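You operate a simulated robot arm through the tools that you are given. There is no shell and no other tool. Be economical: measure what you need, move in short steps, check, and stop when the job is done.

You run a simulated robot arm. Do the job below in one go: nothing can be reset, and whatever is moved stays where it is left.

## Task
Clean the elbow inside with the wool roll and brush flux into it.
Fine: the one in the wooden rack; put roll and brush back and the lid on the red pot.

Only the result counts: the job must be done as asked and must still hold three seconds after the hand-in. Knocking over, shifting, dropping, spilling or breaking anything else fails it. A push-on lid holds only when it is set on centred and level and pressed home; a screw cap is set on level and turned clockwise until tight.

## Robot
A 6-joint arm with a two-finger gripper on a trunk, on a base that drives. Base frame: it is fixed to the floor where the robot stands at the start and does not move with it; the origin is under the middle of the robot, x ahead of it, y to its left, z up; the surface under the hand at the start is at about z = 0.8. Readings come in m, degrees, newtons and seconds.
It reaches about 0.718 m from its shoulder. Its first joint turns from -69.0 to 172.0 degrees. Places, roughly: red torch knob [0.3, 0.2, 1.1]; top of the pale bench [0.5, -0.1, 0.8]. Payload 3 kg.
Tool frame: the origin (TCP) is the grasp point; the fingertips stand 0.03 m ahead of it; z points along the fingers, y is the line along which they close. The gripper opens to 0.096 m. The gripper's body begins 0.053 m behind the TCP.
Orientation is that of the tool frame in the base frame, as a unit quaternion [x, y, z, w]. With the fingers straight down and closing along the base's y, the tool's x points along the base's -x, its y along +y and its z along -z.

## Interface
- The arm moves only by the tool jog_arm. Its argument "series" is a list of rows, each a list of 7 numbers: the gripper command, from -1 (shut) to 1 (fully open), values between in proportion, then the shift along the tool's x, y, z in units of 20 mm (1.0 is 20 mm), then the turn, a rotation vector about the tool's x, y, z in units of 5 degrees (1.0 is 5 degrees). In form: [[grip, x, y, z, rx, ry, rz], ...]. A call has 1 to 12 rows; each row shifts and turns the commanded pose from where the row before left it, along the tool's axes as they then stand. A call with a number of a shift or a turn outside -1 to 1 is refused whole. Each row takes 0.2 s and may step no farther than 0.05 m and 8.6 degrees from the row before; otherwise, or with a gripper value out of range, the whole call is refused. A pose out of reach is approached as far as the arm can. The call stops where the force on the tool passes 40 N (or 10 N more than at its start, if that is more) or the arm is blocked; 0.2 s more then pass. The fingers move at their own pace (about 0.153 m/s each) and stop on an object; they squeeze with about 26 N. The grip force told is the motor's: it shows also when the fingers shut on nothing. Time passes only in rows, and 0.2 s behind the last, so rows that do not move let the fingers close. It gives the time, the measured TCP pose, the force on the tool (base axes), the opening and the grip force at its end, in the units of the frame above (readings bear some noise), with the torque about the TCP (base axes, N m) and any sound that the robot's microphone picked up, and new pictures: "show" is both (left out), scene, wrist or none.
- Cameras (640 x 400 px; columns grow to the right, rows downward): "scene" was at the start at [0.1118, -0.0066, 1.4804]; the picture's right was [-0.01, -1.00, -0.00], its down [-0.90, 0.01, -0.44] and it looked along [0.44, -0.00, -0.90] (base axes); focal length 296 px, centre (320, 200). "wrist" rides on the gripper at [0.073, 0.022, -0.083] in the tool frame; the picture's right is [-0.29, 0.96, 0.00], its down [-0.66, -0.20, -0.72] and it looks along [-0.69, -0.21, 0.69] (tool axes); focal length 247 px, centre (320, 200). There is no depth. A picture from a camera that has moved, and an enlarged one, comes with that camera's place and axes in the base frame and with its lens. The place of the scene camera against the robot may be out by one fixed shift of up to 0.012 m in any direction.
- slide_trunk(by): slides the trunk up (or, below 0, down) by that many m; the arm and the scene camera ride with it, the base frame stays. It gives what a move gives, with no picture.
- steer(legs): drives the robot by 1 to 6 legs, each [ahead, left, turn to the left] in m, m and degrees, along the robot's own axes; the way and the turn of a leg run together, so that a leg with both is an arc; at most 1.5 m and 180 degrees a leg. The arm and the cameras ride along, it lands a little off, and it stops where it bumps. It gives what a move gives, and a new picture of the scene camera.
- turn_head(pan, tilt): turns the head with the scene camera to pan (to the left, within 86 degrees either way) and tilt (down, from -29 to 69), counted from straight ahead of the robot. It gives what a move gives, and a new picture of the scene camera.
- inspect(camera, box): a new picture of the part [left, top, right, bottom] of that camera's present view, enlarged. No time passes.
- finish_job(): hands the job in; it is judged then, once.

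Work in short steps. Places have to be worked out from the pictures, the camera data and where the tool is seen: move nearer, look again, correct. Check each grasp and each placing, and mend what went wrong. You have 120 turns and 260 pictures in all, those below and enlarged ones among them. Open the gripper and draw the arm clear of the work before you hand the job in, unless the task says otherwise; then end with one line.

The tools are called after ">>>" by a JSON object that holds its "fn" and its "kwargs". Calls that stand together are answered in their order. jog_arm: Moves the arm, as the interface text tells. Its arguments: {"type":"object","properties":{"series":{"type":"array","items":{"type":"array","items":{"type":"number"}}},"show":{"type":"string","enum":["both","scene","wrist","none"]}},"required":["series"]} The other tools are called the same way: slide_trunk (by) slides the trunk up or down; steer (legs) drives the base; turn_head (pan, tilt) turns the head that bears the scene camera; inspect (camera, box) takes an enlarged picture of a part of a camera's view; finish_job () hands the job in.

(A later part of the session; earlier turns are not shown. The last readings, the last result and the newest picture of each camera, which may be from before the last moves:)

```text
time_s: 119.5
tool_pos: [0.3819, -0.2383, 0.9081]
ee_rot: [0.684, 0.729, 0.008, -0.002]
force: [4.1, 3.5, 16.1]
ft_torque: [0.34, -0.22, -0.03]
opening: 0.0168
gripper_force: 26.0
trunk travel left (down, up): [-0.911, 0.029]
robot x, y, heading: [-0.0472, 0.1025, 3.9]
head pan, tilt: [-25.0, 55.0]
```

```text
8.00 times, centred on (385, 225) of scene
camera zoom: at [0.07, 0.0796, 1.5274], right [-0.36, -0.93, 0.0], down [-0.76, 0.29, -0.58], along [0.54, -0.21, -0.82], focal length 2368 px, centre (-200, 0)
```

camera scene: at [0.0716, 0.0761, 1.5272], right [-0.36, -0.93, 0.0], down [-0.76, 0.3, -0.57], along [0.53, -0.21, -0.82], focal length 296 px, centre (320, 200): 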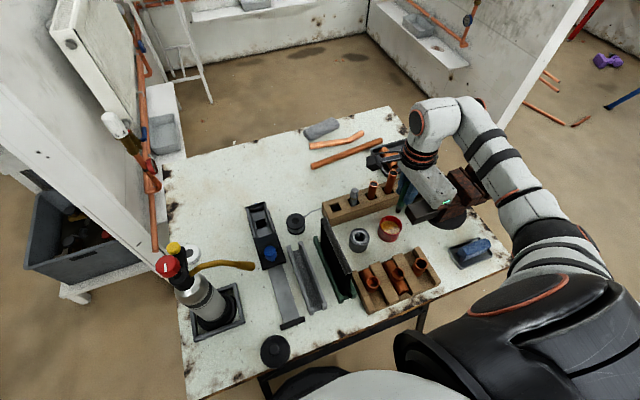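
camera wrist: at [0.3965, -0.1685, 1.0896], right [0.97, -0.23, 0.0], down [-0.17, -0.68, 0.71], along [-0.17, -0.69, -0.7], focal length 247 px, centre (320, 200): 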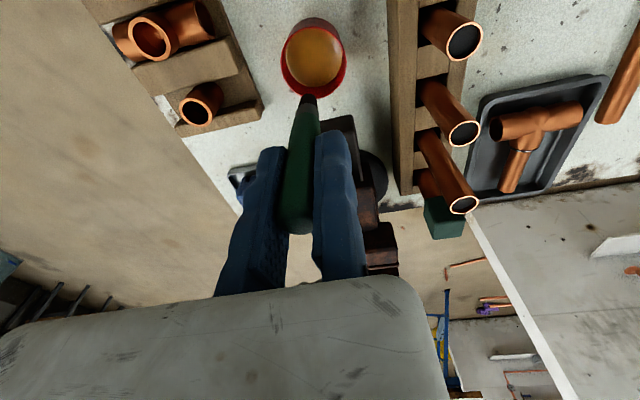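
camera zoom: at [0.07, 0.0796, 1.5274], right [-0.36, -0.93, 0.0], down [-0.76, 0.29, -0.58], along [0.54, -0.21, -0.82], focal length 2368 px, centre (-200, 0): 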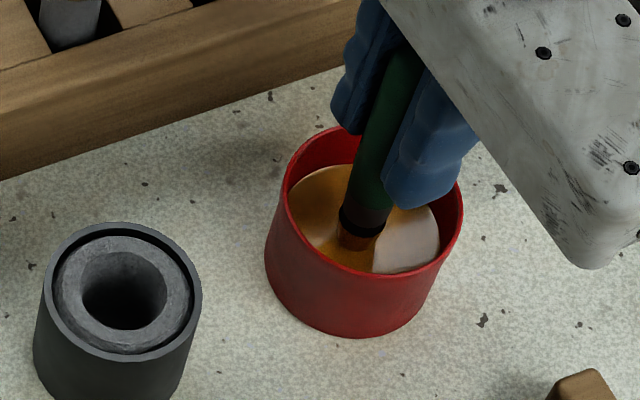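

Bristles are wet with flux. Lift straight up, then back the base off for the elbow.

>>> {"fn": "jog_arm", "kwargs": {"series": [[-1, 0, 0, -0.5, 0, 0, 0], [-1, 0, 0, -1, 0, 0, 0], [-1, 0, 0, -1, 0, 0, 0], [-1, 0, 0, -1, 0, 0, 0], [-1, 0, 0, -1, 0, 0, 0], [-1, 0, 0, 0, 0, 0, 0]], "show": "none"}}

>>> {"fn": "inspect", "kwargs": {"camera": "scene", "box": [350, 180, 440, 250]}}

>>> {"fn": "steer", "kwargs": {"legs": [[-0.06, 0, 0]]}}

```text
time_s: 120.9
tool_pos: [0.3808, -0.2418, 0.9955]
ee_rot: [0.685, 0.728, 0.006, -0.003]
force: [-0.6, 0.1, -0.2]
ft_torque: [-0.01, 0.0, 0.01]
opening: 0.0168
gripper_force: 25.9
trunk travel left (down, up): [-0.911, 0.029]
robot x, y, heading: [-0.0442, 0.1047, 3.7]
head pan, tilt: [-25.0, 55.0]
```

```text
5.71 times, centred on (395, 215) of scene
camera zoom: at [0.0719, 0.0757, 1.5271], right [-0.36, -0.93, 0.0], down [-0.76, 0.3, -0.57], along [0.53, -0.21, -0.82], focal length 1692 px, centre (-109, 114)
```

zoom: 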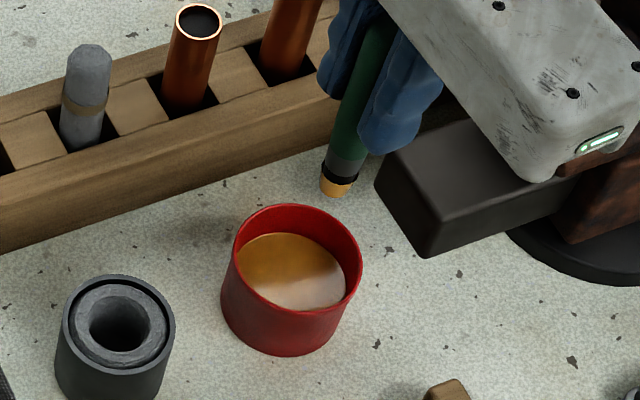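

```text
time_s: 121.9
tool_pos: [0.3241, -0.2439, 0.9935]
ee_rot: [0.685, 0.729, 0.007, -0.004]
force: [0.2, 0.3, -0.7]
ft_torque: [-0.02, 0.01, -0.01]
opening: 0.0168
gripper_force: 25.2
trunk travel left (down, up): [-0.911, 0.029]
robot x, y, heading: [-0.1053, 0.1014, 3.8]
head pan, tilt: [-25.0, 55.0]
camera scene: at [0.0163, 0.072, 1.5268], right [-0.36, -0.93, 0.0], down [-0.77, 0.3, -0.57], along [0.53, -0.21, -0.82], focal length 296 px, centre (320, 200)
```

scene: 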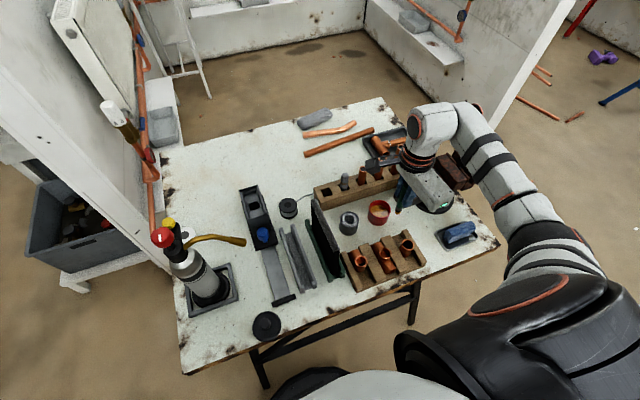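

Flux-coated tip. Now to above the elbow mouth.

>>> {"fn": "jog_arm", "kwargs": {"series": [[-1, 1, -1, 0, 0, 0, 0], [-1, 1, -1, 0, 0, 0, 0], [-1, 1, -0.94, 0, 0, 0, 0], [-1, 1, 0, 0, 0, 0, 0], [-1, 1, 0, 0, 0, 0, 0], [-1, 1, 0, 0, 0, 0, 0], [-1, 0.37, 0, 0.5, 0, 0, 0], [-1, 0, 0, 0, 0, 0, 0]], "show": "none"}}

>>> {"fn": "inspect", "kwargs": {"camera": "wrist", "box": [220, 0, 400, 140]}}

>>> {"fn": "inspect", "kwargs": {"camera": "scene", "box": [330, 220, 420, 290]}}

```text
time_s: 123.7
tool_pos: [0.256, -0.1208, 0.9861]
ee_rot: [0.685, 0.729, 0.006, -0.004]
force: [-0.1, -0.4, -0.4]
ft_torque: [-0.02, 0.0, 0.0]
opening: 0.0172
gripper_force: 25.9
trunk travel left (down, up): [-0.911, 0.029]
robot x, y, heading: [-0.1042, 0.1022, 3.9]
head pan, tilt: [-25.0, 55.0]
```

```text
2.86 times, centred on (310, 70) of wrist
camera zoom: at [0.2733, -0.0479, 1.0701], right [0.97, -0.23, 0.0], down [-0.16, -0.68, 0.71], along [-0.17, -0.69, -0.7], focal length 706 px, centre (349, 571)
```

zoom: 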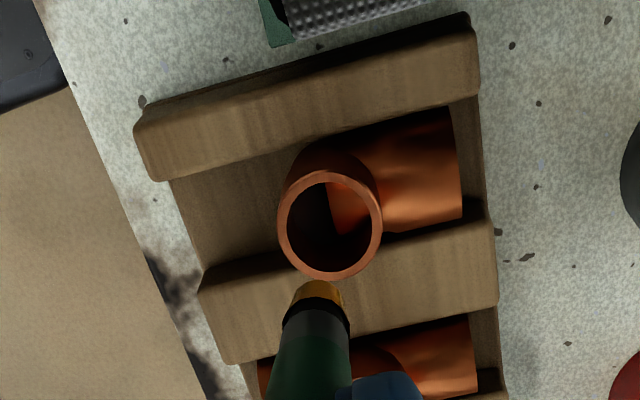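

```text
5.71 times, centred on (375, 255) of scene
camera zoom: at [0.0121, 0.0718, 1.5272], right [-0.36, -0.93, 0.0], down [-0.76, 0.3, -0.57], along [0.53, -0.21, -0.82], focal length 1692 px, centre (6, -114)
```

zoom: 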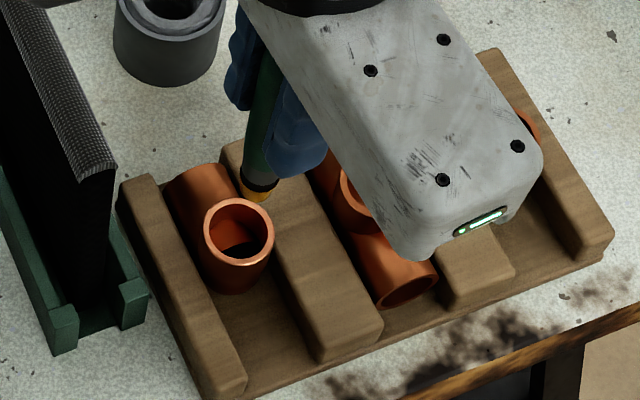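

Aligned to ~1 mm. Descend 5 cm so the bristles enter, then check.

>>> {"fn": "jog_arm", "kwargs": {"series": [[-1, 0, 0.06, 1, 0, 0, 0], [-1, 0, 0, 1, 0, 0, 0], [-1, 0, 0, 0.5, 0, 0, 0], [-1, 0, 0, 0, 0, 0, 0]], "show": "none"}}

>>> {"fn": "inspect", "kwargs": {"camera": "wrist", "box": [220, 20, 400, 160]}}

>>> {"fn": "inspect", "kwargs": {"camera": "scene", "box": [340, 230, 400, 280]}}

```text
time_s: 124.7
tool_pos: [0.257, -0.1204, 0.9352]
ee_rot: [0.685, 0.729, 0.007, -0.003]
force: [0.2, -0.6, -0.5]
ft_torque: [0.0, 0.0, 0.01]
opening: 0.017
gripper_force: 25.8
trunk travel left (down, up): [-0.911, 0.029]
robot x, y, heading: [-0.1023, 0.1033, 3.6]
head pan, tilt: [-25.0, 55.0]
```

```text
2.86 times, centred on (310, 90) of wrist
camera zoom: at [0.2742, -0.0469, 1.0196], right [0.97, -0.23, 0.0], down [-0.16, -0.68, 0.71], along [-0.17, -0.69, -0.7], focal length 706 px, centre (349, 514)
```

zoom: 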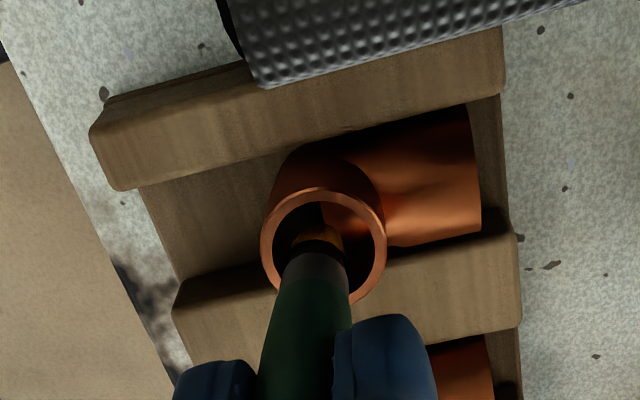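

```text
8.00 times, centred on (370, 255) of scene
camera zoom: at [0.0123, 0.0721, 1.5272], right [-0.36, -0.93, 0.0], down [-0.76, 0.3, -0.57], along [0.53, -0.21, -0.82], focal length 2368 px, centre (-80, -240)
```

zoom: 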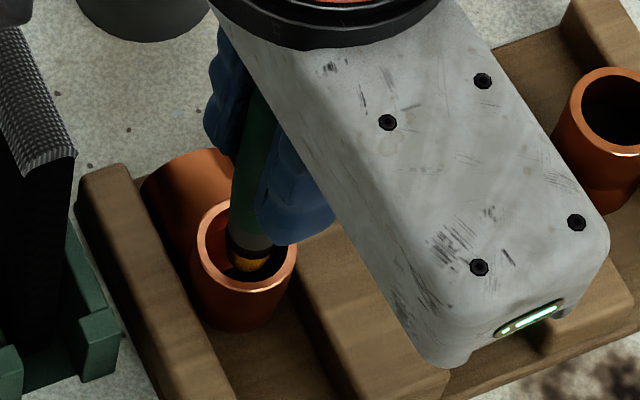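

Bristles are inside. Lower 10 mm more and brush around the wall in circles with vertical strokes.

>>> {"fn": "jog_arm", "kwargs": {"series": [[-1, 0, 0, 0.5, 0, 0, 0], [-1, 0.2, 0, 0, 0, 0, 0], [-1, -0.06, 0.14, 0, 0, 0, 0], [-1, -0.14, 0.06, 0, 0, 0, 0], [-1, -0.14, -0.06, 0, 0, 0, 0], [-1, -0.06, -0.14, 0, 0, 0, 0], [-1, 0.06, -0.14, -0.2, 0, 0, 0], [-1, 0.14, -0.06, -0.2, 0, 0, 0], [-1, 0.14, 0.06, 0, 0, 0, 0], [-1, 0.06, 0.14, 0, 0, 0, 0], [-1, -0.2, 0, 0.2, 0, 0, 0], [-1, 0, 0, 0, 0, 0, 0]], "show": "none"}}

>>> {"fn": "jog_arm", "kwargs": {"series": [[-1, 0, 0, 0.3, 0, 0, 1], [-1, 0.2, 0, 0, 0, 0, 1], [-1, -0.06, 0.14, 0, 0, 0, 0], [-1, -0.14, 0.06, -0.2, 0, 0, -1], [-1, -0.14, -0.06, 0, 0, 0, -1], [-1, -0.06, -0.14, 0.2, 0, 0, -1], [-1, 0.06, -0.14, 0, 0, 0, -1], [-1, 0.14, -0.06, -0.2, 0, 0, 1], [-1, 0.14, 0.06, 0, 0, 0, 1], [-1, 0.06, 0.14, 0.2, 0, 0, 0], [-1, -0.2, 0, -0.2, 0, 0, 0], [-1, 0, 0, 0, 0, 0, 0]], "show": "none"}}

>>> {"fn": "inspect", "kwargs": {"camera": "wrist", "box": [220, 20, 400, 160]}}

```text
time_s: 127.3
tool_pos: [0.256, -0.1194, 0.931]
ee_rot: [0.685, 0.729, 0.007, -0.003]
force: [-0.3, -0.5, -0.1]
ft_torque: [-0.01, 0.01, -0.01]
opening: 0.0171
gripper_force: 25.8
trunk travel left (down, up): [-0.911, 0.029]
robot x, y, heading: [-0.1018, 0.1045, 3.6]
head pan, tilt: [-25.0, 55.0]
```

```text
time_s: 129.9
tool_pos: [0.2555, -0.1214, 0.9292]
ee_rot: [0.685, 0.729, 0.006, -0.001]
force: [0.5, 0.5, 1.5]
ft_torque: [0.01, 0.03, 0.01]
opening: 0.0171
gripper_force: 25.6
trunk travel left (down, up): [-0.911, 0.029]
robot x, y, heading: [-0.1077, 0.0992, 3.6]
head pan, tilt: [-25.0, 55.0]
```

```text
2.86 times, centred on (310, 90) of wrist
camera zoom: at [0.2724, -0.0486, 1.0124], right [0.97, -0.23, 0.0], down [-0.16, -0.68, 0.71], along [-0.17, -0.69, -0.7], focal length 706 px, centre (349, 514)
```

zoom: 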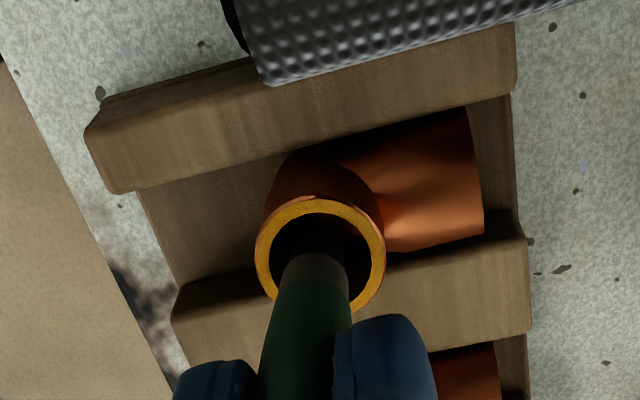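

The rim shows a yellow flux ring: it took. Withdraw straight up and move toward the rack, then look at the elbow's other mouth.

>>> {"fn": "jog_arm", "kwargs": {"series": [[-1, 0, 0, -1, 0, 0, 0], [-1, 0, 0, -1, 0, 0, 0], [-1, 0, 0, -1, 0, 0, 0], [-1, 0, 0.5, -0.4, 0, 0, 0], [-1, 0, 1, 0, 0, 0, 0], [-1, 0, 1, 0, 0, 0, 0], [-1, 0, 1, 0, 0, 0, 0], [-1, 0, 1, 0, 0, 0, 0], [-1, 0, 1, 0, 0, 0, 0], [-1, 0, 1, 0, 0, 0, 0], [-1, 0, 0, 0, 0, 0, 0]], "show": "none"}}

>>> {"fn": "inspect", "kwargs": {"camera": "wrist", "box": [60, 0, 300, 200]}}

>>> {"fn": "inspect", "kwargs": {"camera": "scene", "box": [330, 180, 430, 290]}}

```text
time_s: 132.3
tool_pos: [0.3837, -0.1148, 0.998]
ee_rot: [0.685, 0.729, 0.007, -0.003]
force: [-0.7, -0.8, -0.6]
ft_torque: [-0.03, -0.03, -0.03]
opening: 0.0171
gripper_force: 25.8
trunk travel left (down, up): [-0.911, 0.029]
robot x, y, heading: [-0.105, 0.0991, 3.6]
head pan, tilt: [-25.0, 55.0]
```

```text
2.00 times, centred on (180, 100) of wrist
camera zoom: at [0.4015, -0.0408, 1.0815], right [0.97, -0.23, 0.0], down [-0.16, -0.68, 0.71], along [-0.16, -0.69, -0.7], focal length 494 px, centre (600, 400)
```

zoom: 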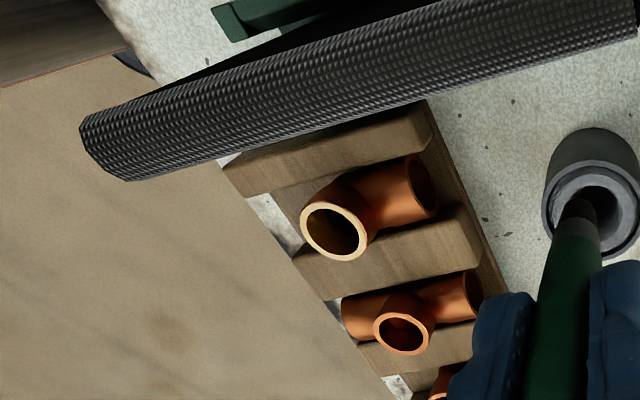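

```text
3.64 times, centred on (380, 235) of scene
camera zoom: at [0.0118, 0.0719, 1.5272], right [-0.36, -0.93, 0.0], down [-0.76, 0.3, -0.57], along [0.54, -0.21, -0.82], focal length 1076 px, centre (102, 73)
```

zoom: 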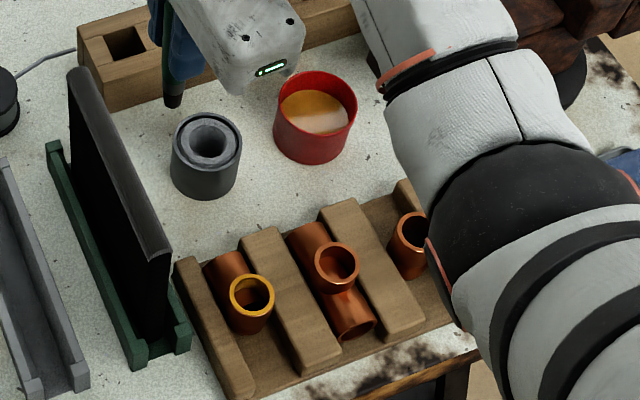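

Elbow now shows a flux ring. Take the brush back: raise, move to the former relative pose, then drive ahead 0.06.

>>> {"fn": "jog_arm", "kwargs": {"series": [[-1, 0, 0, -1, 0, 0, 0], [-1, -0.3, 0.8, -0.5, 0, 0, 0], [-1, -0.43, 0.8, 0, 0, 0, 0], [-1, 0, 0.72, 0, 0, 0, 0], [-1, 0, 0, 0, 0, 0, 0]], "show": "none"}}

>>> {"fn": "steer", "kwargs": {"legs": [[0.058, 0, 0]]}}

>>> {"fn": "inspect", "kwargs": {"camera": "wrist", "box": [220, 0, 420, 160]}}

```text
time_s: 133.5
tool_pos: [0.4317, -0.1275, 1.0287]
ee_rot: [0.684, 0.729, 0.006, -0.003]
force: [-0.2, 0.2, -0.8]
ft_torque: [0.0, 0.01, -0.01]
opening: 0.0167
gripper_force: 26.0
trunk travel left (down, up): [-0.911, 0.029]
robot x, y, heading: [-0.1063, 0.1005, 3.8]
head pan, tilt: [-25.0, 55.0]
```

```text
time_s: 134.5
tool_pos: [0.4896, -0.1233, 1.0298]
ee_rot: [0.684, 0.729, 0.008, -0.002]
force: [-0.1, -1.0, 0.2]
ft_torque: [0.01, -0.03, -0.03]
opening: 0.0168
gripper_force: 26.5
trunk travel left (down, up): [-0.911, 0.029]
robot x, y, heading: [-0.0467, 0.1062, 3.8]
head pan, tilt: [-25.0, 55.0]
camera scene: at [0.0668, 0.0762, 1.5275], right [-0.36, -0.93, 0.0], down [-0.76, 0.3, -0.58], along [0.54, -0.21, -0.82], focal length 296 px, centre (320, 200)
```

scene: 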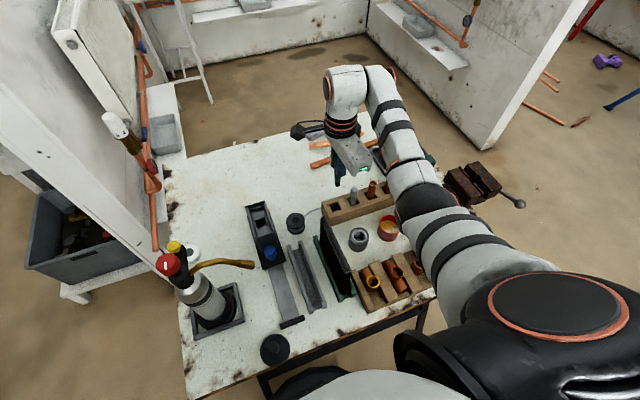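

```text
2.50 times, centred on (320, 80) of wrist
camera zoom: at [0.5047, -0.0499, 1.1135], right [0.97, -0.23, 0.0], down [-0.17, -0.68, 0.71], along [-0.16, -0.69, -0.7], focal length 617 px, centre (320, 500)
```

zoom: 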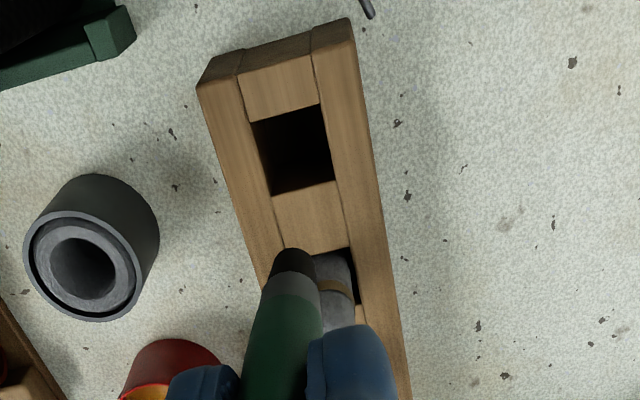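

Nearly exactly the former pose; tip is within 2 mm of the slot centre. Slide down in two stages.

>>> {"fn": "slide_trunk", "kwargs": {"by": -0.085}}

>>> {"fn": "inspect", "kwargs": {"camera": "wrist", "box": [220, 20, 420, 180]}}

```text
time_s: 135.7
tool_pos: [0.4911, -0.1233, 0.9441]
ee_rot: [0.684, 0.73, 0.007, -0.002]
force: [-0.2, -0.1, -0.6]
ft_torque: [-0.02, 0.01, 0.01]
opening: 0.0173
gripper_force: 25.8
trunk travel left (down, up): [-0.826, 0.114]
robot x, y, heading: [-0.0461, 0.1046, 3.8]
head pan, tilt: [-25.0, 55.0]
```

```text
2.50 times, centred on (320, 100) of wrist
camera zoom: at [0.5078, -0.0499, 1.0268], right [0.97, -0.23, 0.0], down [-0.16, -0.68, 0.71], along [-0.17, -0.69, -0.7], focal length 617 px, centre (320, 450)
```

zoom: 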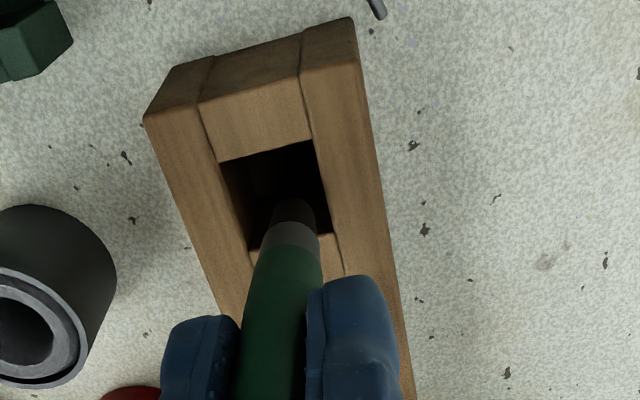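

The tip is entering the slot; slide down the remaining 46 mm.

>>> {"fn": "slide_trunk", "kwargs": {"by": -0.043}}

>>> {"fn": "slide_trunk", "kwargs": {"by": -0.003}}

>>> {"fn": "jog_arm", "kwargs": {"series": [[-0.4, 0, 0, 0, 0, 0, 0], [0, 0, 0, 0, 0, 0, 0], [0, 0, 0, 0, 0, 0, 0]], "show": "wrist"}}

```text
time_s: 136.6
tool_pos: [0.4907, -0.1232, 0.9013]
ee_rot: [0.685, 0.729, 0.006, -0.003]
force: [1.0, 0.0, -0.2]
ft_torque: [0.0, -0.01, -0.03]
opening: 0.017
gripper_force: 26.2
trunk travel left (down, up): [-0.783, 0.157]
robot x, y, heading: [-0.0448, 0.1065, 4.3]
head pan, tilt: [-25.0, 55.0]
```

```text
time_s: 137.1
tool_pos: [0.4909, -0.1235, 0.8972]
ee_rot: [0.685, 0.729, 0.007, -0.003]
force: [0.3, 0.4, -0.1]
ft_torque: [-0.02, 0.01, -0.04]
opening: 0.0169
gripper_force: 25.9
trunk travel left (down, up): [-0.78, 0.16]
robot x, y, heading: [-0.0455, 0.1059, 3.7]
head pan, tilt: [-25.0, 55.0]
```

```text
time_s: 137.9
tool_pos: [0.491, -0.1241, 0.8978]
ee_rot: [0.685, 0.728, 0.006, -0.003]
force: [-1.7, 0.0, -0.1]
ft_torque: [0.0, -0.06, 0.0]
opening: 0.0482
gripper_force: 0.0
trunk travel left (down, up): [-0.78, 0.16]
robot x, y, heading: [-0.0467, 0.106, 3.6]
head pan, tilt: [-25.0, 55.0]
camera wrist: at [0.5076, -0.0499, 0.9809], right [0.97, -0.23, 0.0], down [-0.16, -0.68, 0.71], along [-0.17, -0.69, -0.7], focal length 247 px, centre (320, 200)
```

wrist: 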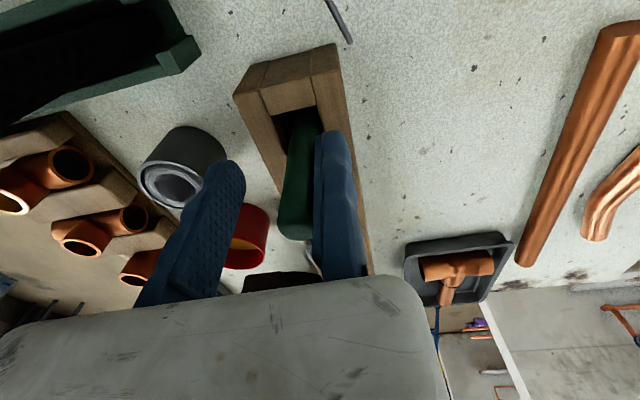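

Brush is back and free. Slide up, then back off and turn the base straight to fetch the lid.

>>> {"fn": "slide_trunk", "kwargs": {"by": 0.13}}

>>> {"fn": "steer", "kwargs": {"legs": [[-0.165, 0, 0], [0, 0, -3.4]]}}

>>> {"fn": "jog_arm", "kwargs": {"series": [[0, 0, -1, 0.5, 0, 0, 0], [0, 0, -1, 0.5, 0, 0, -1], [0, 0, 0, 0.5, 0, 0, -1], [0, 0, 0, 0, 0, 0, -1], [0, 0, 0, 0, 0, 0, -1], [0, 0, 0, 0, 0, 0, -1], [0, 0, 0, 0, 0, 0, -1], [0, 0, 0, 0, 0, 0, -1], [0, 0, 0, 0, 0, 0, -1], [0, 0, 0, 0, 0, 0, -0.1], [0, 0, 0, 0, 0, 0, 0]]}}

>>> {"fn": "inspect", "kwargs": {"camera": "scene", "box": [280, 140, 440, 300]}}

```text
time_s: 139.4
tool_pos: [0.4927, -0.1226, 1.0259]
ee_rot: [0.685, 0.728, 0.007, -0.003]
force: [0.1, -0.3, 0.3]
ft_torque: [-0.02, 0.03, 0.01]
opening: 0.0479
gripper_force: 0.2
trunk travel left (down, up): [-0.91, 0.03]
robot x, y, heading: [-0.0458, 0.1059, 3.9]
head pan, tilt: [-25.0, 55.0]
```

```text
time_s: 141.3
tool_pos: [0.3176, -0.1651, 1.0267]
ee_rot: [0.707, 0.707, 0.005, -0.003]
force: [0.7, -0.1, 0.8]
ft_torque: [-0.03, 0.06, 0.01]
opening: 0.0481
gripper_force: 0.0
trunk travel left (down, up): [-0.91, 0.03]
robot x, y, heading: [-0.2019, 0.0942, 0.3]
head pan, tilt: [-25.0, 55.0]
camera scene: at [-0.0885, 0.0597, 1.526], right [-0.42, -0.91, 0.0], down [-0.75, 0.34, -0.57], along [0.52, -0.24, -0.82], focal length 296 px, centre (320, 200)
```

scene: 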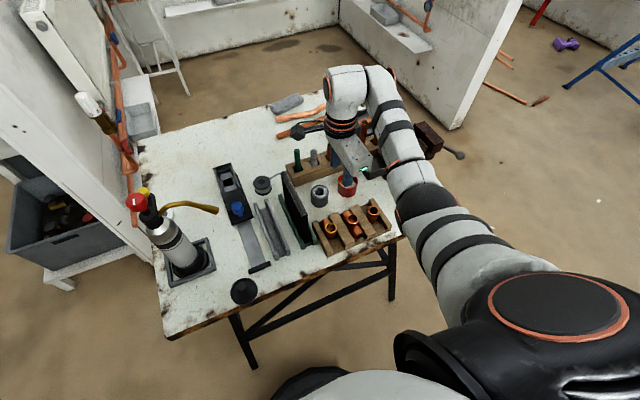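

```text
time_s: 143.7
tool_pos: [0.2755, -0.1659, 0.9979]
ee_rot: [0.418, 0.908, 0.007, -0.001]
force: [0.4, 0.7, -0.2]
ft_torque: [0.02, 0.0, -0.04]
opening: 0.0482
gripper_force: 0.0
trunk travel left (down, up): [-0.91, 0.03]
robot x, y, heading: [-0.2072, 0.0925, 0.1]
head pan, tilt: [-25.0, 55.0]
camera scene: at [-0.0907, 0.0585, 1.5262], right [-0.42, -0.91, 0.0], down [-0.74, 0.34, -0.57], along [0.52, -0.24, -0.82], focal length 296 px, centre (320, 200)
camera wrist: at [0.2439, -0.0967, 1.081], right [0.92, 0.4, 0.01], down [0.27, -0.64, 0.72], along [0.29, -0.65, -0.7], focal length 247 px, centre (320, 200)
```

scene: 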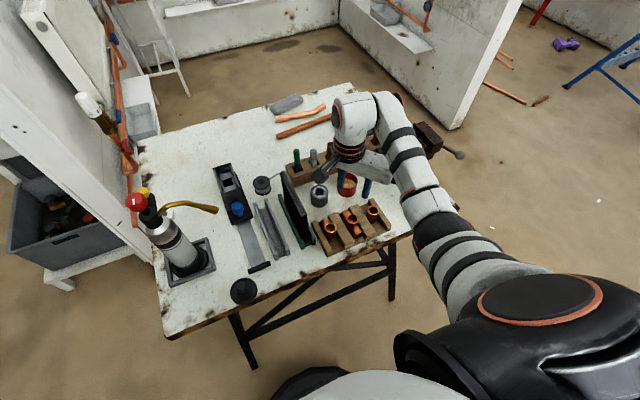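
wrist: 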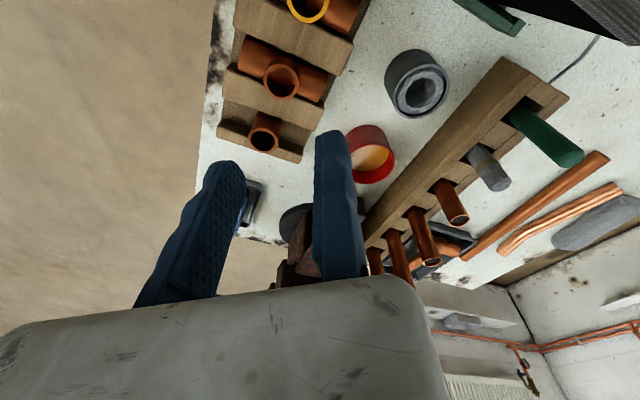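

```text
2.50 times, centred on (360, 220) of scene
camera zoom: at [-0.0907, 0.0585, 1.5262], right [-0.42, -0.91, 0.0], down [-0.74, 0.34, -0.57], along [0.52, -0.24, -0.82], focal length 740 px, centre (220, 150)
```

zoom: 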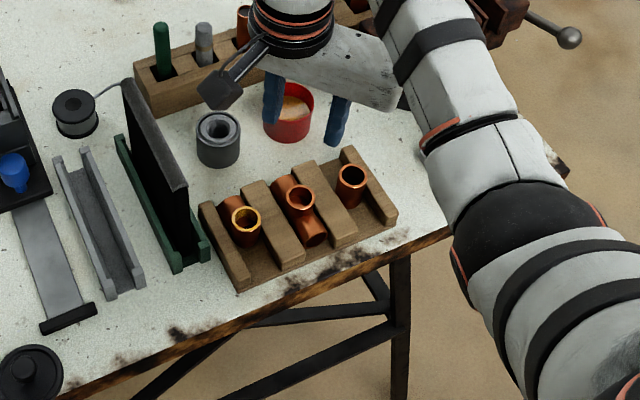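

Roll and brush are both in place. Now hand to x≈.231 and drive left 0.325 to the lid.

>>> {"fn": "jog_arm", "kwargs": {"series": [[0, 0.75, -0.85, 0.5, 0, 0, -0.4], [0, 0.7, -0.84, 0.5, 0, 0, -0.5], [0, 0, 0, 0, 0, 0, 0]], "show": "none"}}

>>> {"fn": "steer", "kwargs": {"legs": [[0, 0.31, 0]]}}

>>> {"fn": "jog_arm", "kwargs": {"series": [[0, 0, 0, 0, 0, 0, 0]], "show": "wrist"}}

```text
time_s: 144.5
tool_pos: [0.2318, -0.1666, 0.977]
ee_rot: [0.382, 0.924, 0.008, 0.0]
force: [-0.3, 0.5, 0.9]
ft_torque: [0.01, 0.01, -0.02]
opening: 0.0479
gripper_force: 0.1
trunk travel left (down, up): [-0.91, 0.03]
robot x, y, heading: [-0.2071, 0.0957, 0.1]
head pan, tilt: [-25.0, 55.0]
```

```text
time_s: 146.6
tool_pos: [0.2281, 0.1395, 0.9771]
ee_rot: [0.384, 0.923, 0.007, 0.0]
force: [0.3, 0.9, 0.3]
ft_torque: [0.04, 0.02, -0.03]
opening: 0.048
gripper_force: 0.1
trunk travel left (down, up): [-0.91, 0.03]
robot x, y, heading: [-0.2093, 0.402, 0.2]
head pan, tilt: [-25.0, 55.0]
camera scene: at [-0.0918, 0.3647, 1.5261], right [-0.42, -0.91, 0.0], down [-0.74, 0.35, -0.57], along [0.52, -0.24, -0.82], focal length 296 px, centre (320, 200)
```

scene: 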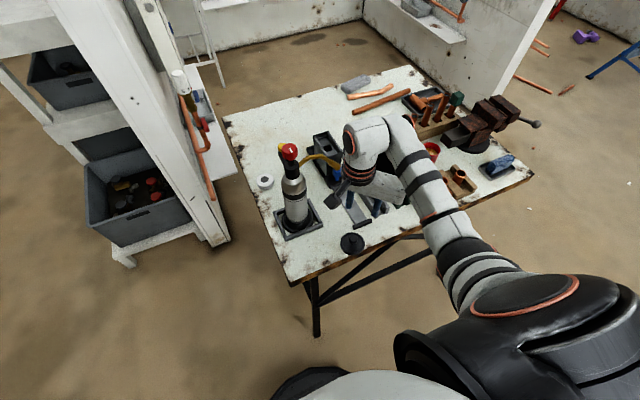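

```text
time_s: 147.0
tool_pos: [0.2286, 0.1383, 0.9776]
ee_rot: [0.384, 0.923, 0.008, 0.0]
force: [0.1, 0.3, 0.3]
ft_torque: [0.0, 0.01, 0.0]
opening: 0.0482
gripper_force: 0.1
trunk travel left (down, up): [-0.91, 0.03]
robot x, y, heading: [-0.2068, 0.4033, 0.3]
head pan, tilt: [-25.0, 55.0]
camera wrist: at [0.1915, 0.2056, 1.06], right [0.88, 0.47, 0.01], down [0.32, -0.62, 0.72], along [0.34, -0.63, -0.7], focal length 247 px, centre (320, 200)
```

wrist: 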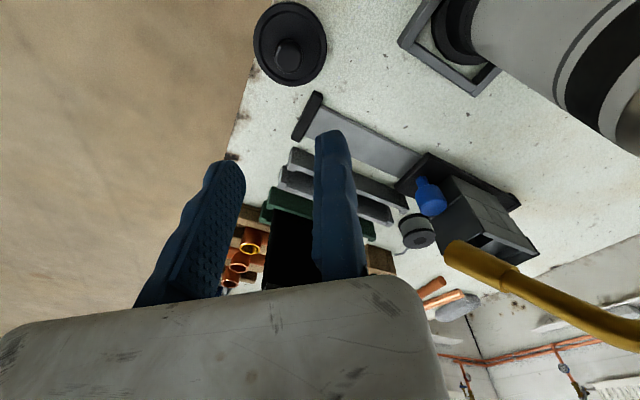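

The lid got dragged a bit on release: knob now at ≈(.1995,.139). Align to it and descend to z≈.90.

>>> {"fn": "jog_arm", "kwargs": {"series": [[0, 0.55, -0.2, 1, 0, 0, 0], [0, 0.5, -0.25, 1, 0, 0, 0], [0, 0, 0, 1, 0, 0, 0], [0, 0, 0, 0.8, 0, 0, 0], [0, 0, 0, 0, 0, 0, 0]], "show": "wrist"}}

>>> {"fn": "inspect", "kwargs": {"camera": "wrist", "box": [180, 20, 420, 180]}}

>>> {"fn": "inspect", "kwargs": {"camera": "scene", "box": [300, 200, 420, 290]}}

```text
time_s: 148.2
tool_pos: [0.2073, 0.1496, 0.9006]
ee_rot: [0.384, 0.923, 0.007, 0.0]
force: [-0.5, 0.9, -0.2]
ft_torque: [-0.01, 0.02, 0.02]
opening: 0.0479
gripper_force: 0.1
trunk travel left (down, up): [-0.91, 0.03]
robot x, y, heading: [-0.2085, 0.4013, 0.1]
head pan, tilt: [-25.0, 55.0]
camera wrist: at [0.17, 0.2164, 0.9839], right [0.88, 0.47, 0.01], down [0.32, -0.62, 0.72], along [0.34, -0.63, -0.7], focal length 247 px, centre (320, 200)
```

wrist: 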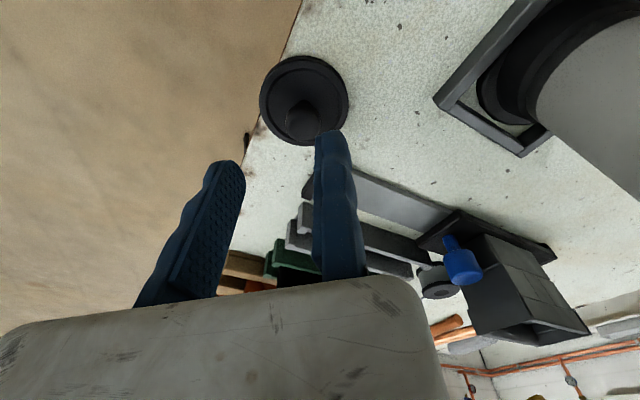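

```text
2.50 times, centred on (300, 100) of wrist
camera zoom: at [0.17, 0.2164, 0.9839], right [0.88, 0.47, 0.01], down [0.32, -0.62, 0.72], along [0.34, -0.63, -0.7], focal length 617 px, centre (370, 450)
```

zoom: 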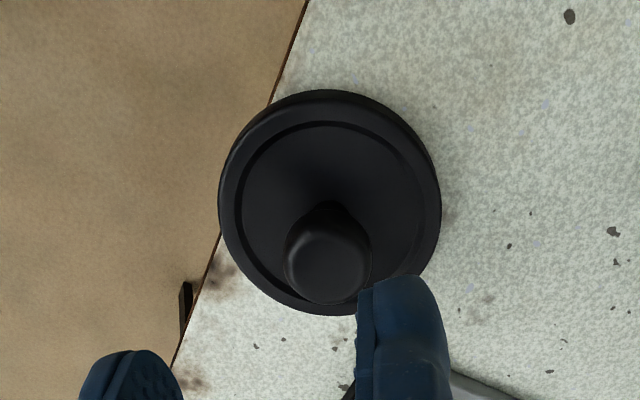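

```text
4.44 times, centred on (360, 245) of scene
camera zoom: at [-0.0921, 0.3657, 1.5262], right [-0.42, -0.91, 0.0], down [-0.74, 0.35, -0.57], along [0.52, -0.24, -0.82], focal length 1316 px, centre (142, 0)
```

zoom: 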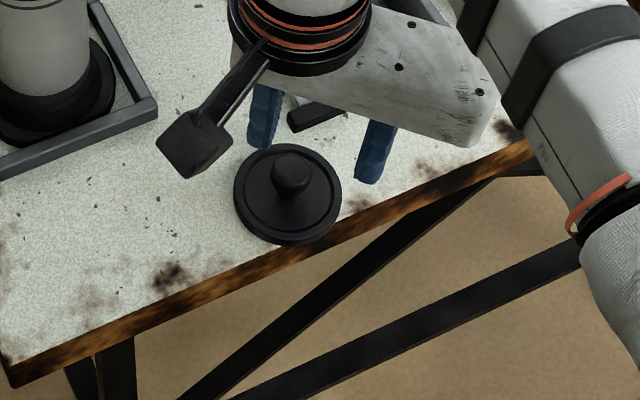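

Shift ~7 mm along tool −x, descend 3 cm, and look again.

>>> {"fn": "jog_arm", "kwargs": {"series": [[0, -0.37, 0, 0.5, 0, 0, 0], [0, 0, 0, 1, 0, 0, 0], [0, 0, 0, 0, 0, 0, 0]], "show": "none"}}

>>> {"fn": "inspect", "kwargs": {"camera": "wrist", "box": [180, 40, 420, 200]}}

>>> {"fn": "inspect", "kwargs": {"camera": "scene", "box": [310, 200, 410, 280]}}

```text
time_s: 149.0
tool_pos: [0.2137, 0.1442, 0.8719]
ee_rot: [0.384, 0.923, 0.007, 0.001]
force: [-0.4, 0.5, 0.6]
ft_torque: [-0.01, 0.01, 0.0]
opening: 0.0479
gripper_force: 0.1
trunk travel left (down, up): [-0.91, 0.03]
robot x, y, heading: [-0.2096, 0.4013, 0.1]
head pan, tilt: [-25.0, 55.0]
```

```text
2.50 times, centred on (300, 120) of wrist
camera zoom: at [0.1757, 0.2113, 0.9545], right [0.88, 0.47, 0.01], down [0.32, -0.62, 0.72], along [0.34, -0.63, -0.7], focal length 617 px, centre (370, 400)
```

zoom: 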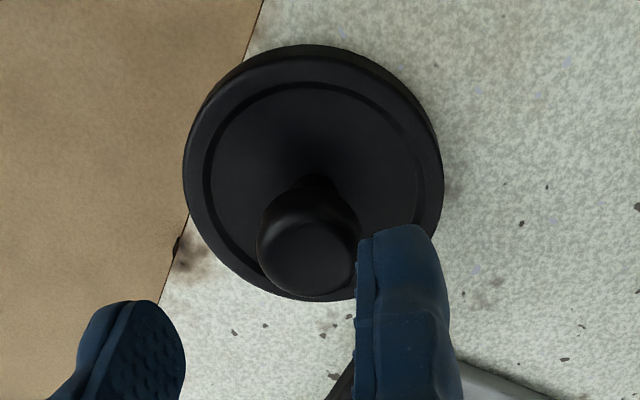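

```text
5.00 times, centred on (360, 240) of scene
camera zoom: at [-0.0922, 0.3658, 1.5262], right [-0.42, -0.91, 0.0], down [-0.74, 0.35, -0.57], along [0.52, -0.24, -0.82], focal length 1480 px, centre (120, 0)
```

zoom: 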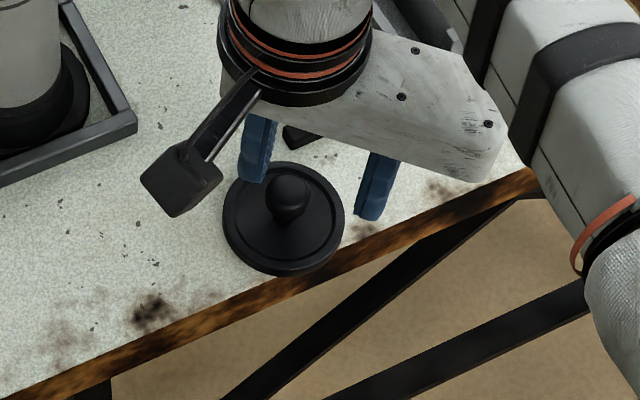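

Knob lies between the fingers. Shift 3 mm toward it and lower 3 cm.

>>> {"fn": "jog_arm", "kwargs": {"series": [[0, 0, -0.13, 0.7, 0, 0, 0], [0, 0, 0, 0.6, 0, 0, 0], [0, 0, 0, 0, 0, 0, 0]], "show": "none"}}

>>> {"fn": "inspect", "kwargs": {"camera": "wrist", "box": [180, 60, 420, 220]}}

```text
time_s: 149.8
tool_pos: [0.2113, 0.1426, 0.8446]
ee_rot: [0.385, 0.923, 0.007, 0.0]
force: [-0.7, 0.0, 0.1]
ft_torque: [-0.03, 0.02, -0.02]
opening: 0.048
gripper_force: 0.1
trunk travel left (down, up): [-0.91, 0.03]
robot x, y, heading: [-0.2095, 0.4011, 0.2]
head pan, tilt: [-25.0, 55.0]
```

```text
2.50 times, centred on (300, 140) of wrist
camera zoom: at [0.1741, 0.2092, 0.9281], right [0.88, 0.47, 0.01], down [0.32, -0.62, 0.72], along [0.34, -0.63, -0.7], focal length 617 px, centre (370, 350)
```

zoom: 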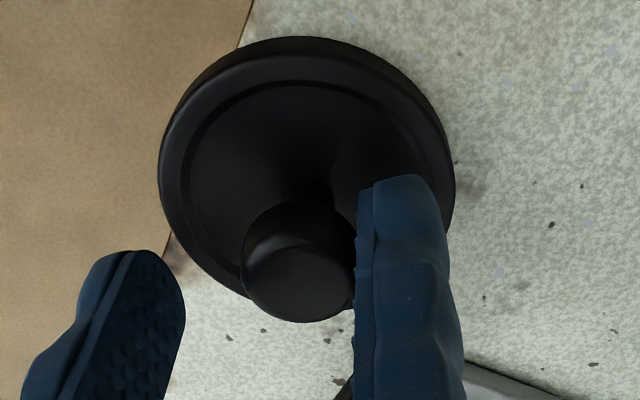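

Level the tool, lower 3 mm, then close on the knob.

>>> {"fn": "jog_arm", "kwargs": {"series": [[0, 0, 0, 0, 0.15, -0.06, 0], [0, 0, 0, 0.15, 0, 0, 0], [0, 0, 0, 0, 0, 0, 0], [-1, 0, 0, 0, 0, 0, 0], [-1, 0, 0, 0, 0, 0, 0], [-1, 0, 0, 0, 0, 0, 0]], "show": "none"}}

>>> {"fn": "inspect", "kwargs": {"camera": "wrist", "box": [180, 60, 420, 220]}}

```text
time_s: 151.2
tool_pos: [0.2111, 0.1418, 0.8422]
ee_rot: [0.384, 0.923, 0.0, 0.0]
force: [-0.2, -0.1, -0.4]
ft_torque: [-0.01, 0.0, -0.03]
opening: 0.0208
gripper_force: 26.3
trunk travel left (down, up): [-0.91, 0.03]
robot x, y, heading: [-0.2047, 0.4006, 0.2]
head pan, tilt: [-25.0, 55.0]
```

```text
2.50 times, centred on (300, 140) of wrist
camera zoom: at [0.1747, 0.2106, 0.9246], right [0.88, 0.47, 0.0], down [0.32, -0.61, 0.72], along [0.34, -0.64, -0.69], focal length 617 px, centre (370, 350)
```

zoom: 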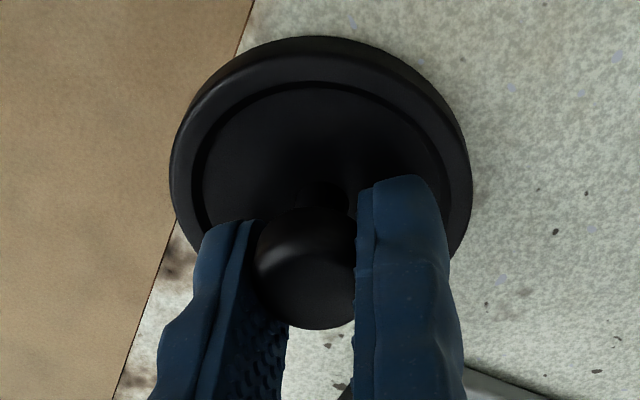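

Lid gripped level. Lift to z≈.97 and check.

>>> {"fn": "jog_arm", "kwargs": {"series": [[-1, 0, 0, -0.5, 0, 0, 0], [-1, 0, 0, -1, 0, 0, 0], [-1, 0, 0, -1, 0, 0, 0], [-1, 0, 0, -1, 0, 0, 0], [-1, 0, 0, -1, 0, 0, 0], [-1, 0, 0, -1, 0, 0, 0], [-1, 0, 0, -1, 0, 0, 0], [-1, 0, 0, 0, 0, 0, 0]], "show": "scene"}}

>>> {"fn": "inspect", "kwargs": {"camera": "wrist", "box": [180, 60, 420, 220]}}

```text
time_s: 153.0
tool_pos: [0.2116, 0.142, 0.9716]
ee_rot: [0.384, 0.923, 0.0, 0.0]
force: [0.7, -0.7, 0.7]
ft_torque: [-0.03, -0.01, 0.03]
opening: 0.0205
gripper_force: 25.9
trunk travel left (down, up): [-0.91, 0.03]
robot x, y, heading: [-0.2123, 0.4025, 0.0]
head pan, tilt: [-25.0, 55.0]
camera scene: at [-0.0918, 0.3657, 1.5262], right [-0.42, -0.91, 0.0], down [-0.74, 0.35, -0.57], along [0.52, -0.24, -0.82], focal length 296 px, centre (320, 200)
```

scene: 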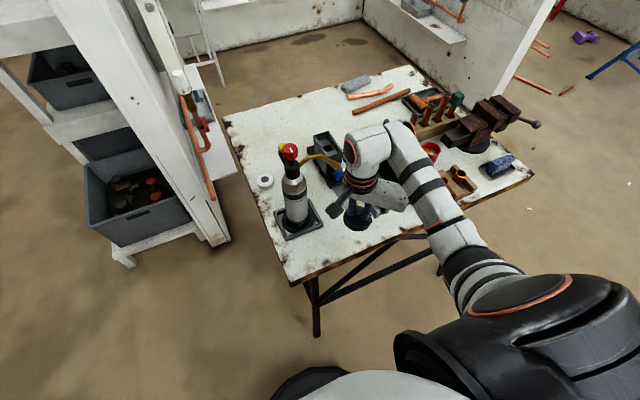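

```text
2.50 times, centred on (300, 140) of wrist
camera zoom: at [0.1756, 0.2102, 1.0539], right [0.88, 0.47, 0.0], down [0.32, -0.61, 0.72], along [0.34, -0.64, -0.69], focal length 617 px, centre (370, 350)
```

zoom: 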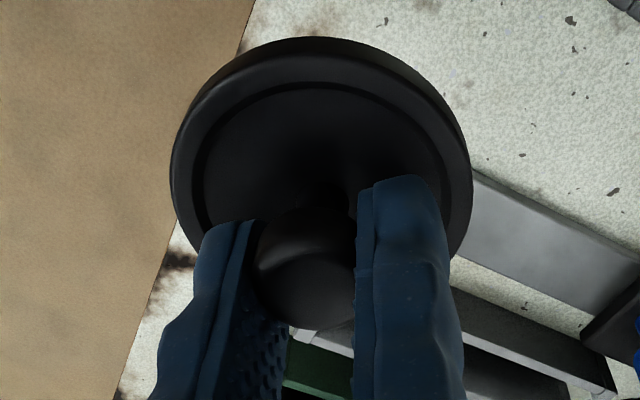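

Lid held well. Drive right 0.375, then yaw back to 90°.

>>> {"fn": "steer", "kwargs": {"legs": [[0, -0.375, 0]]}}

>>> {"fn": "jog_arm", "kwargs": {"series": [[-1, 0, 0, 0, 0, 0, 1], [-1, 0, 0, 0, 0, 0, 1], [-1, 0, 0, 0, 0, 0, 1], [-1, 0, 0, 0, 0, 0, 1], [-1, 0, 0, 0, 0, 0, 1], [-1, 0, 0, 0, 0, 0, 1], [-1, 0, 0, 0, 0, 0, 1], [-1, 0, 0, 0, 0, 0, 1], [-1, 0, 0, 0, 0, 0, 0.95], [-1, 0, 0, 0, 0, 0, 0]], "show": "wrist"}}

```text
time_s: 155.4
tool_pos: [0.21, -0.2413, 0.9711]
ee_rot: [0.388, 0.922, -0.001, -0.001]
force: [0.9, 0.2, 0.1]
ft_torque: [0.03, -0.01, -0.02]
opening: 0.0207
gripper_force: 25.7
trunk travel left (down, up): [-0.91, 0.03]
robot x, y, heading: [-0.2081, 0.0195, -0.3]
head pan, tilt: [-25.0, 55.0]
camera scene: at [-0.0929, -0.0164, 1.5262], right [-0.43, -0.9, 0.0], down [-0.74, 0.35, -0.57], along [0.52, -0.25, -0.82], focal length 296 px, centre (320, 200)
```

scene: 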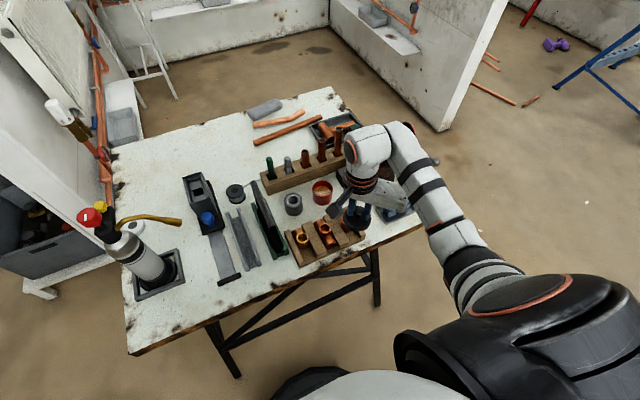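

```text
time_s: 157.6
tool_pos: [0.2113, -0.2428, 0.9721]
ee_rot: [0.71, 0.705, 0.0, 0.0]
force: [0.0, 0.4, -0.6]
ft_torque: [0.02, -0.01, -0.02]
opening: 0.0208
gripper_force: 26.2
trunk travel left (down, up): [-0.91, 0.03]
robot x, y, heading: [-0.2068, 0.0202, -0.1]
head pan, tilt: [-25.0, 55.0]
camera wrist: at [0.232, -0.1687, 1.054], right [0.95, -0.3, 0.0], down [-0.21, -0.66, 0.72], along [-0.22, -0.69, -0.69], focal length 247 px, centre (320, 200)
```

wrist: 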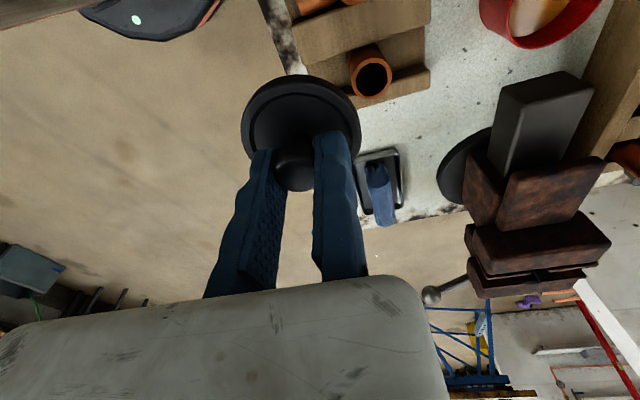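

Drive ahead 0.10 and look at the pot beside the lid to measure its exact centre.

>>> {"fn": "steer", "kwargs": {"legs": [[0.1, 0, 0]]}}

>>> {"fn": "inspect", "kwargs": {"camera": "wrist", "box": [240, 0, 480, 160]}}

>>> {"fn": "inspect", "kwargs": {"camera": "scene", "box": [300, 160, 400, 260]}}

```text
time_s: 158.7
tool_pos: [0.3075, -0.2416, 0.9703]
ee_rot: [0.709, 0.706, 0.0, 0.0]
force: [-0.7, 0.4, -0.2]
ft_torque: [-0.01, 0.0, 0.01]
opening: 0.021
gripper_force: 25.7
trunk travel left (down, up): [-0.91, 0.03]
robot x, y, heading: [-0.1103, 0.0172, -0.4]
head pan, tilt: [-25.0, 55.0]
camera scene: at [0.004, -0.0174, 1.5263], right [-0.43, -0.9, 0.0], down [-0.74, 0.35, -0.57], along [0.52, -0.24, -0.82], focal length 296 px, centre (320, 200)
```

scene: 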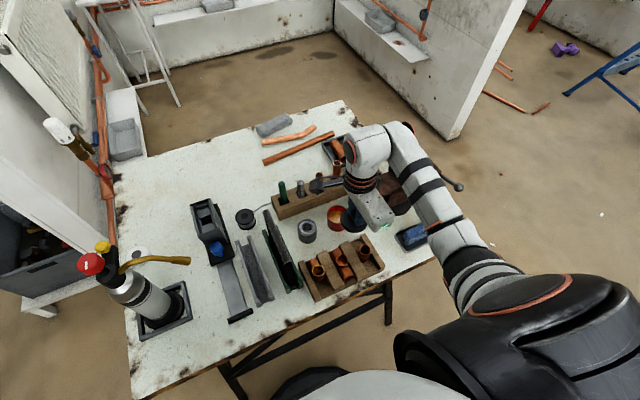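

```text
2.50 times, centred on (360, 80) of wrist
camera zoom: at [0.3293, -0.1684, 1.0543], right [0.95, -0.3, 0.0], down [-0.21, -0.66, 0.72], along [-0.21, -0.69, -0.69], focal length 617 px, centre (220, 500)
```

zoom: 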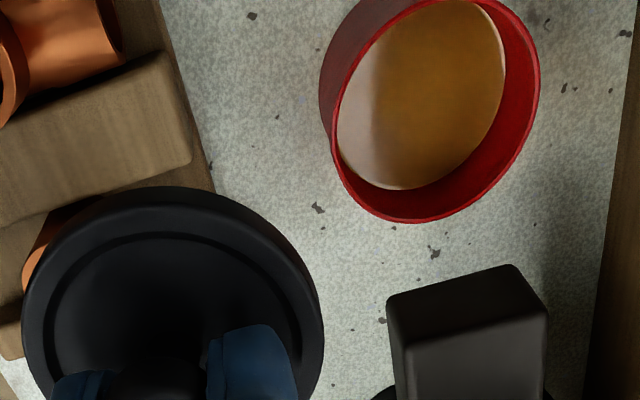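

```text
4.00 times, centred on (350, 210) of scene
camera zoom: at [0.004, -0.0174, 1.5263], right [-0.43, -0.9, 0.0], down [-0.74, 0.35, -0.57], along [0.52, -0.24, -0.82], focal length 1184 px, centre (200, 160)
```

zoom: 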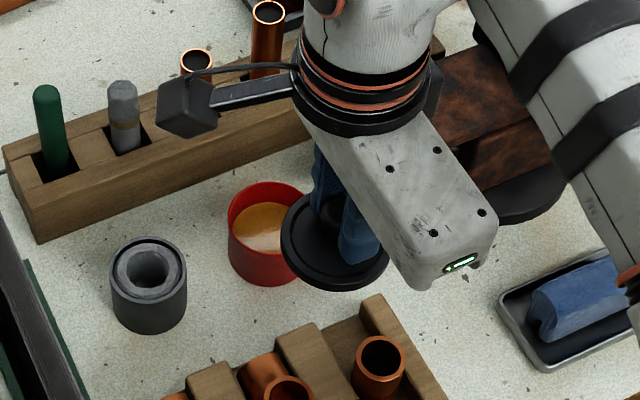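

Pot shows no appreciable shift since the lid came off, so I return to the lift-off pose (.3865,-.2428). Drive ahead 0.07 and fine-align.

>>> {"fn": "steer", "kwargs": {"legs": [[0.07, 0, 0]]}}

>>> {"fn": "jog_arm", "kwargs": {"series": [[-1, 0, 0, 0, 0, 0, 0]], "show": "none"}}

```text
time_s: 159.8
tool_pos: [0.3763, -0.2412, 0.9723]
ee_rot: [0.708, 0.706, 0.0, 0.0]
force: [-0.1, 0.5, -0.1]
ft_torque: [0.01, 0.01, 0.02]
opening: 0.0216
gripper_force: 25.8
trunk travel left (down, up): [-0.91, 0.03]
robot x, y, heading: [-0.0395, 0.0205, -0.0]
head pan, tilt: [-25.0, 55.0]
camera scene: at [0.0715, -0.0173, 1.5264], right [-0.42, -0.91, 0.0], down [-0.74, 0.35, -0.57], along [0.52, -0.24, -0.82], focal length 296 px, centre (320, 200)
```

scene: 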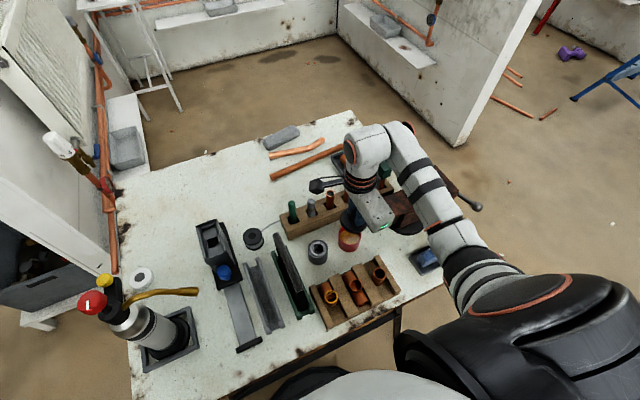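

```text
time_s: 160.2
tool_pos: [0.3767, -0.2401, 0.9722]
ee_rot: [0.708, 0.707, 0.002, -0.001]
force: [-0.1, -0.8, -0.1]
ft_torque: [-0.01, -0.01, -0.03]
opening: 0.0217
gripper_force: 25.8
trunk travel left (down, up): [-0.91, 0.03]
robot x, y, heading: [-0.0448, 0.0198, -0.1]
head pan, tilt: [-25.0, 55.0]
```

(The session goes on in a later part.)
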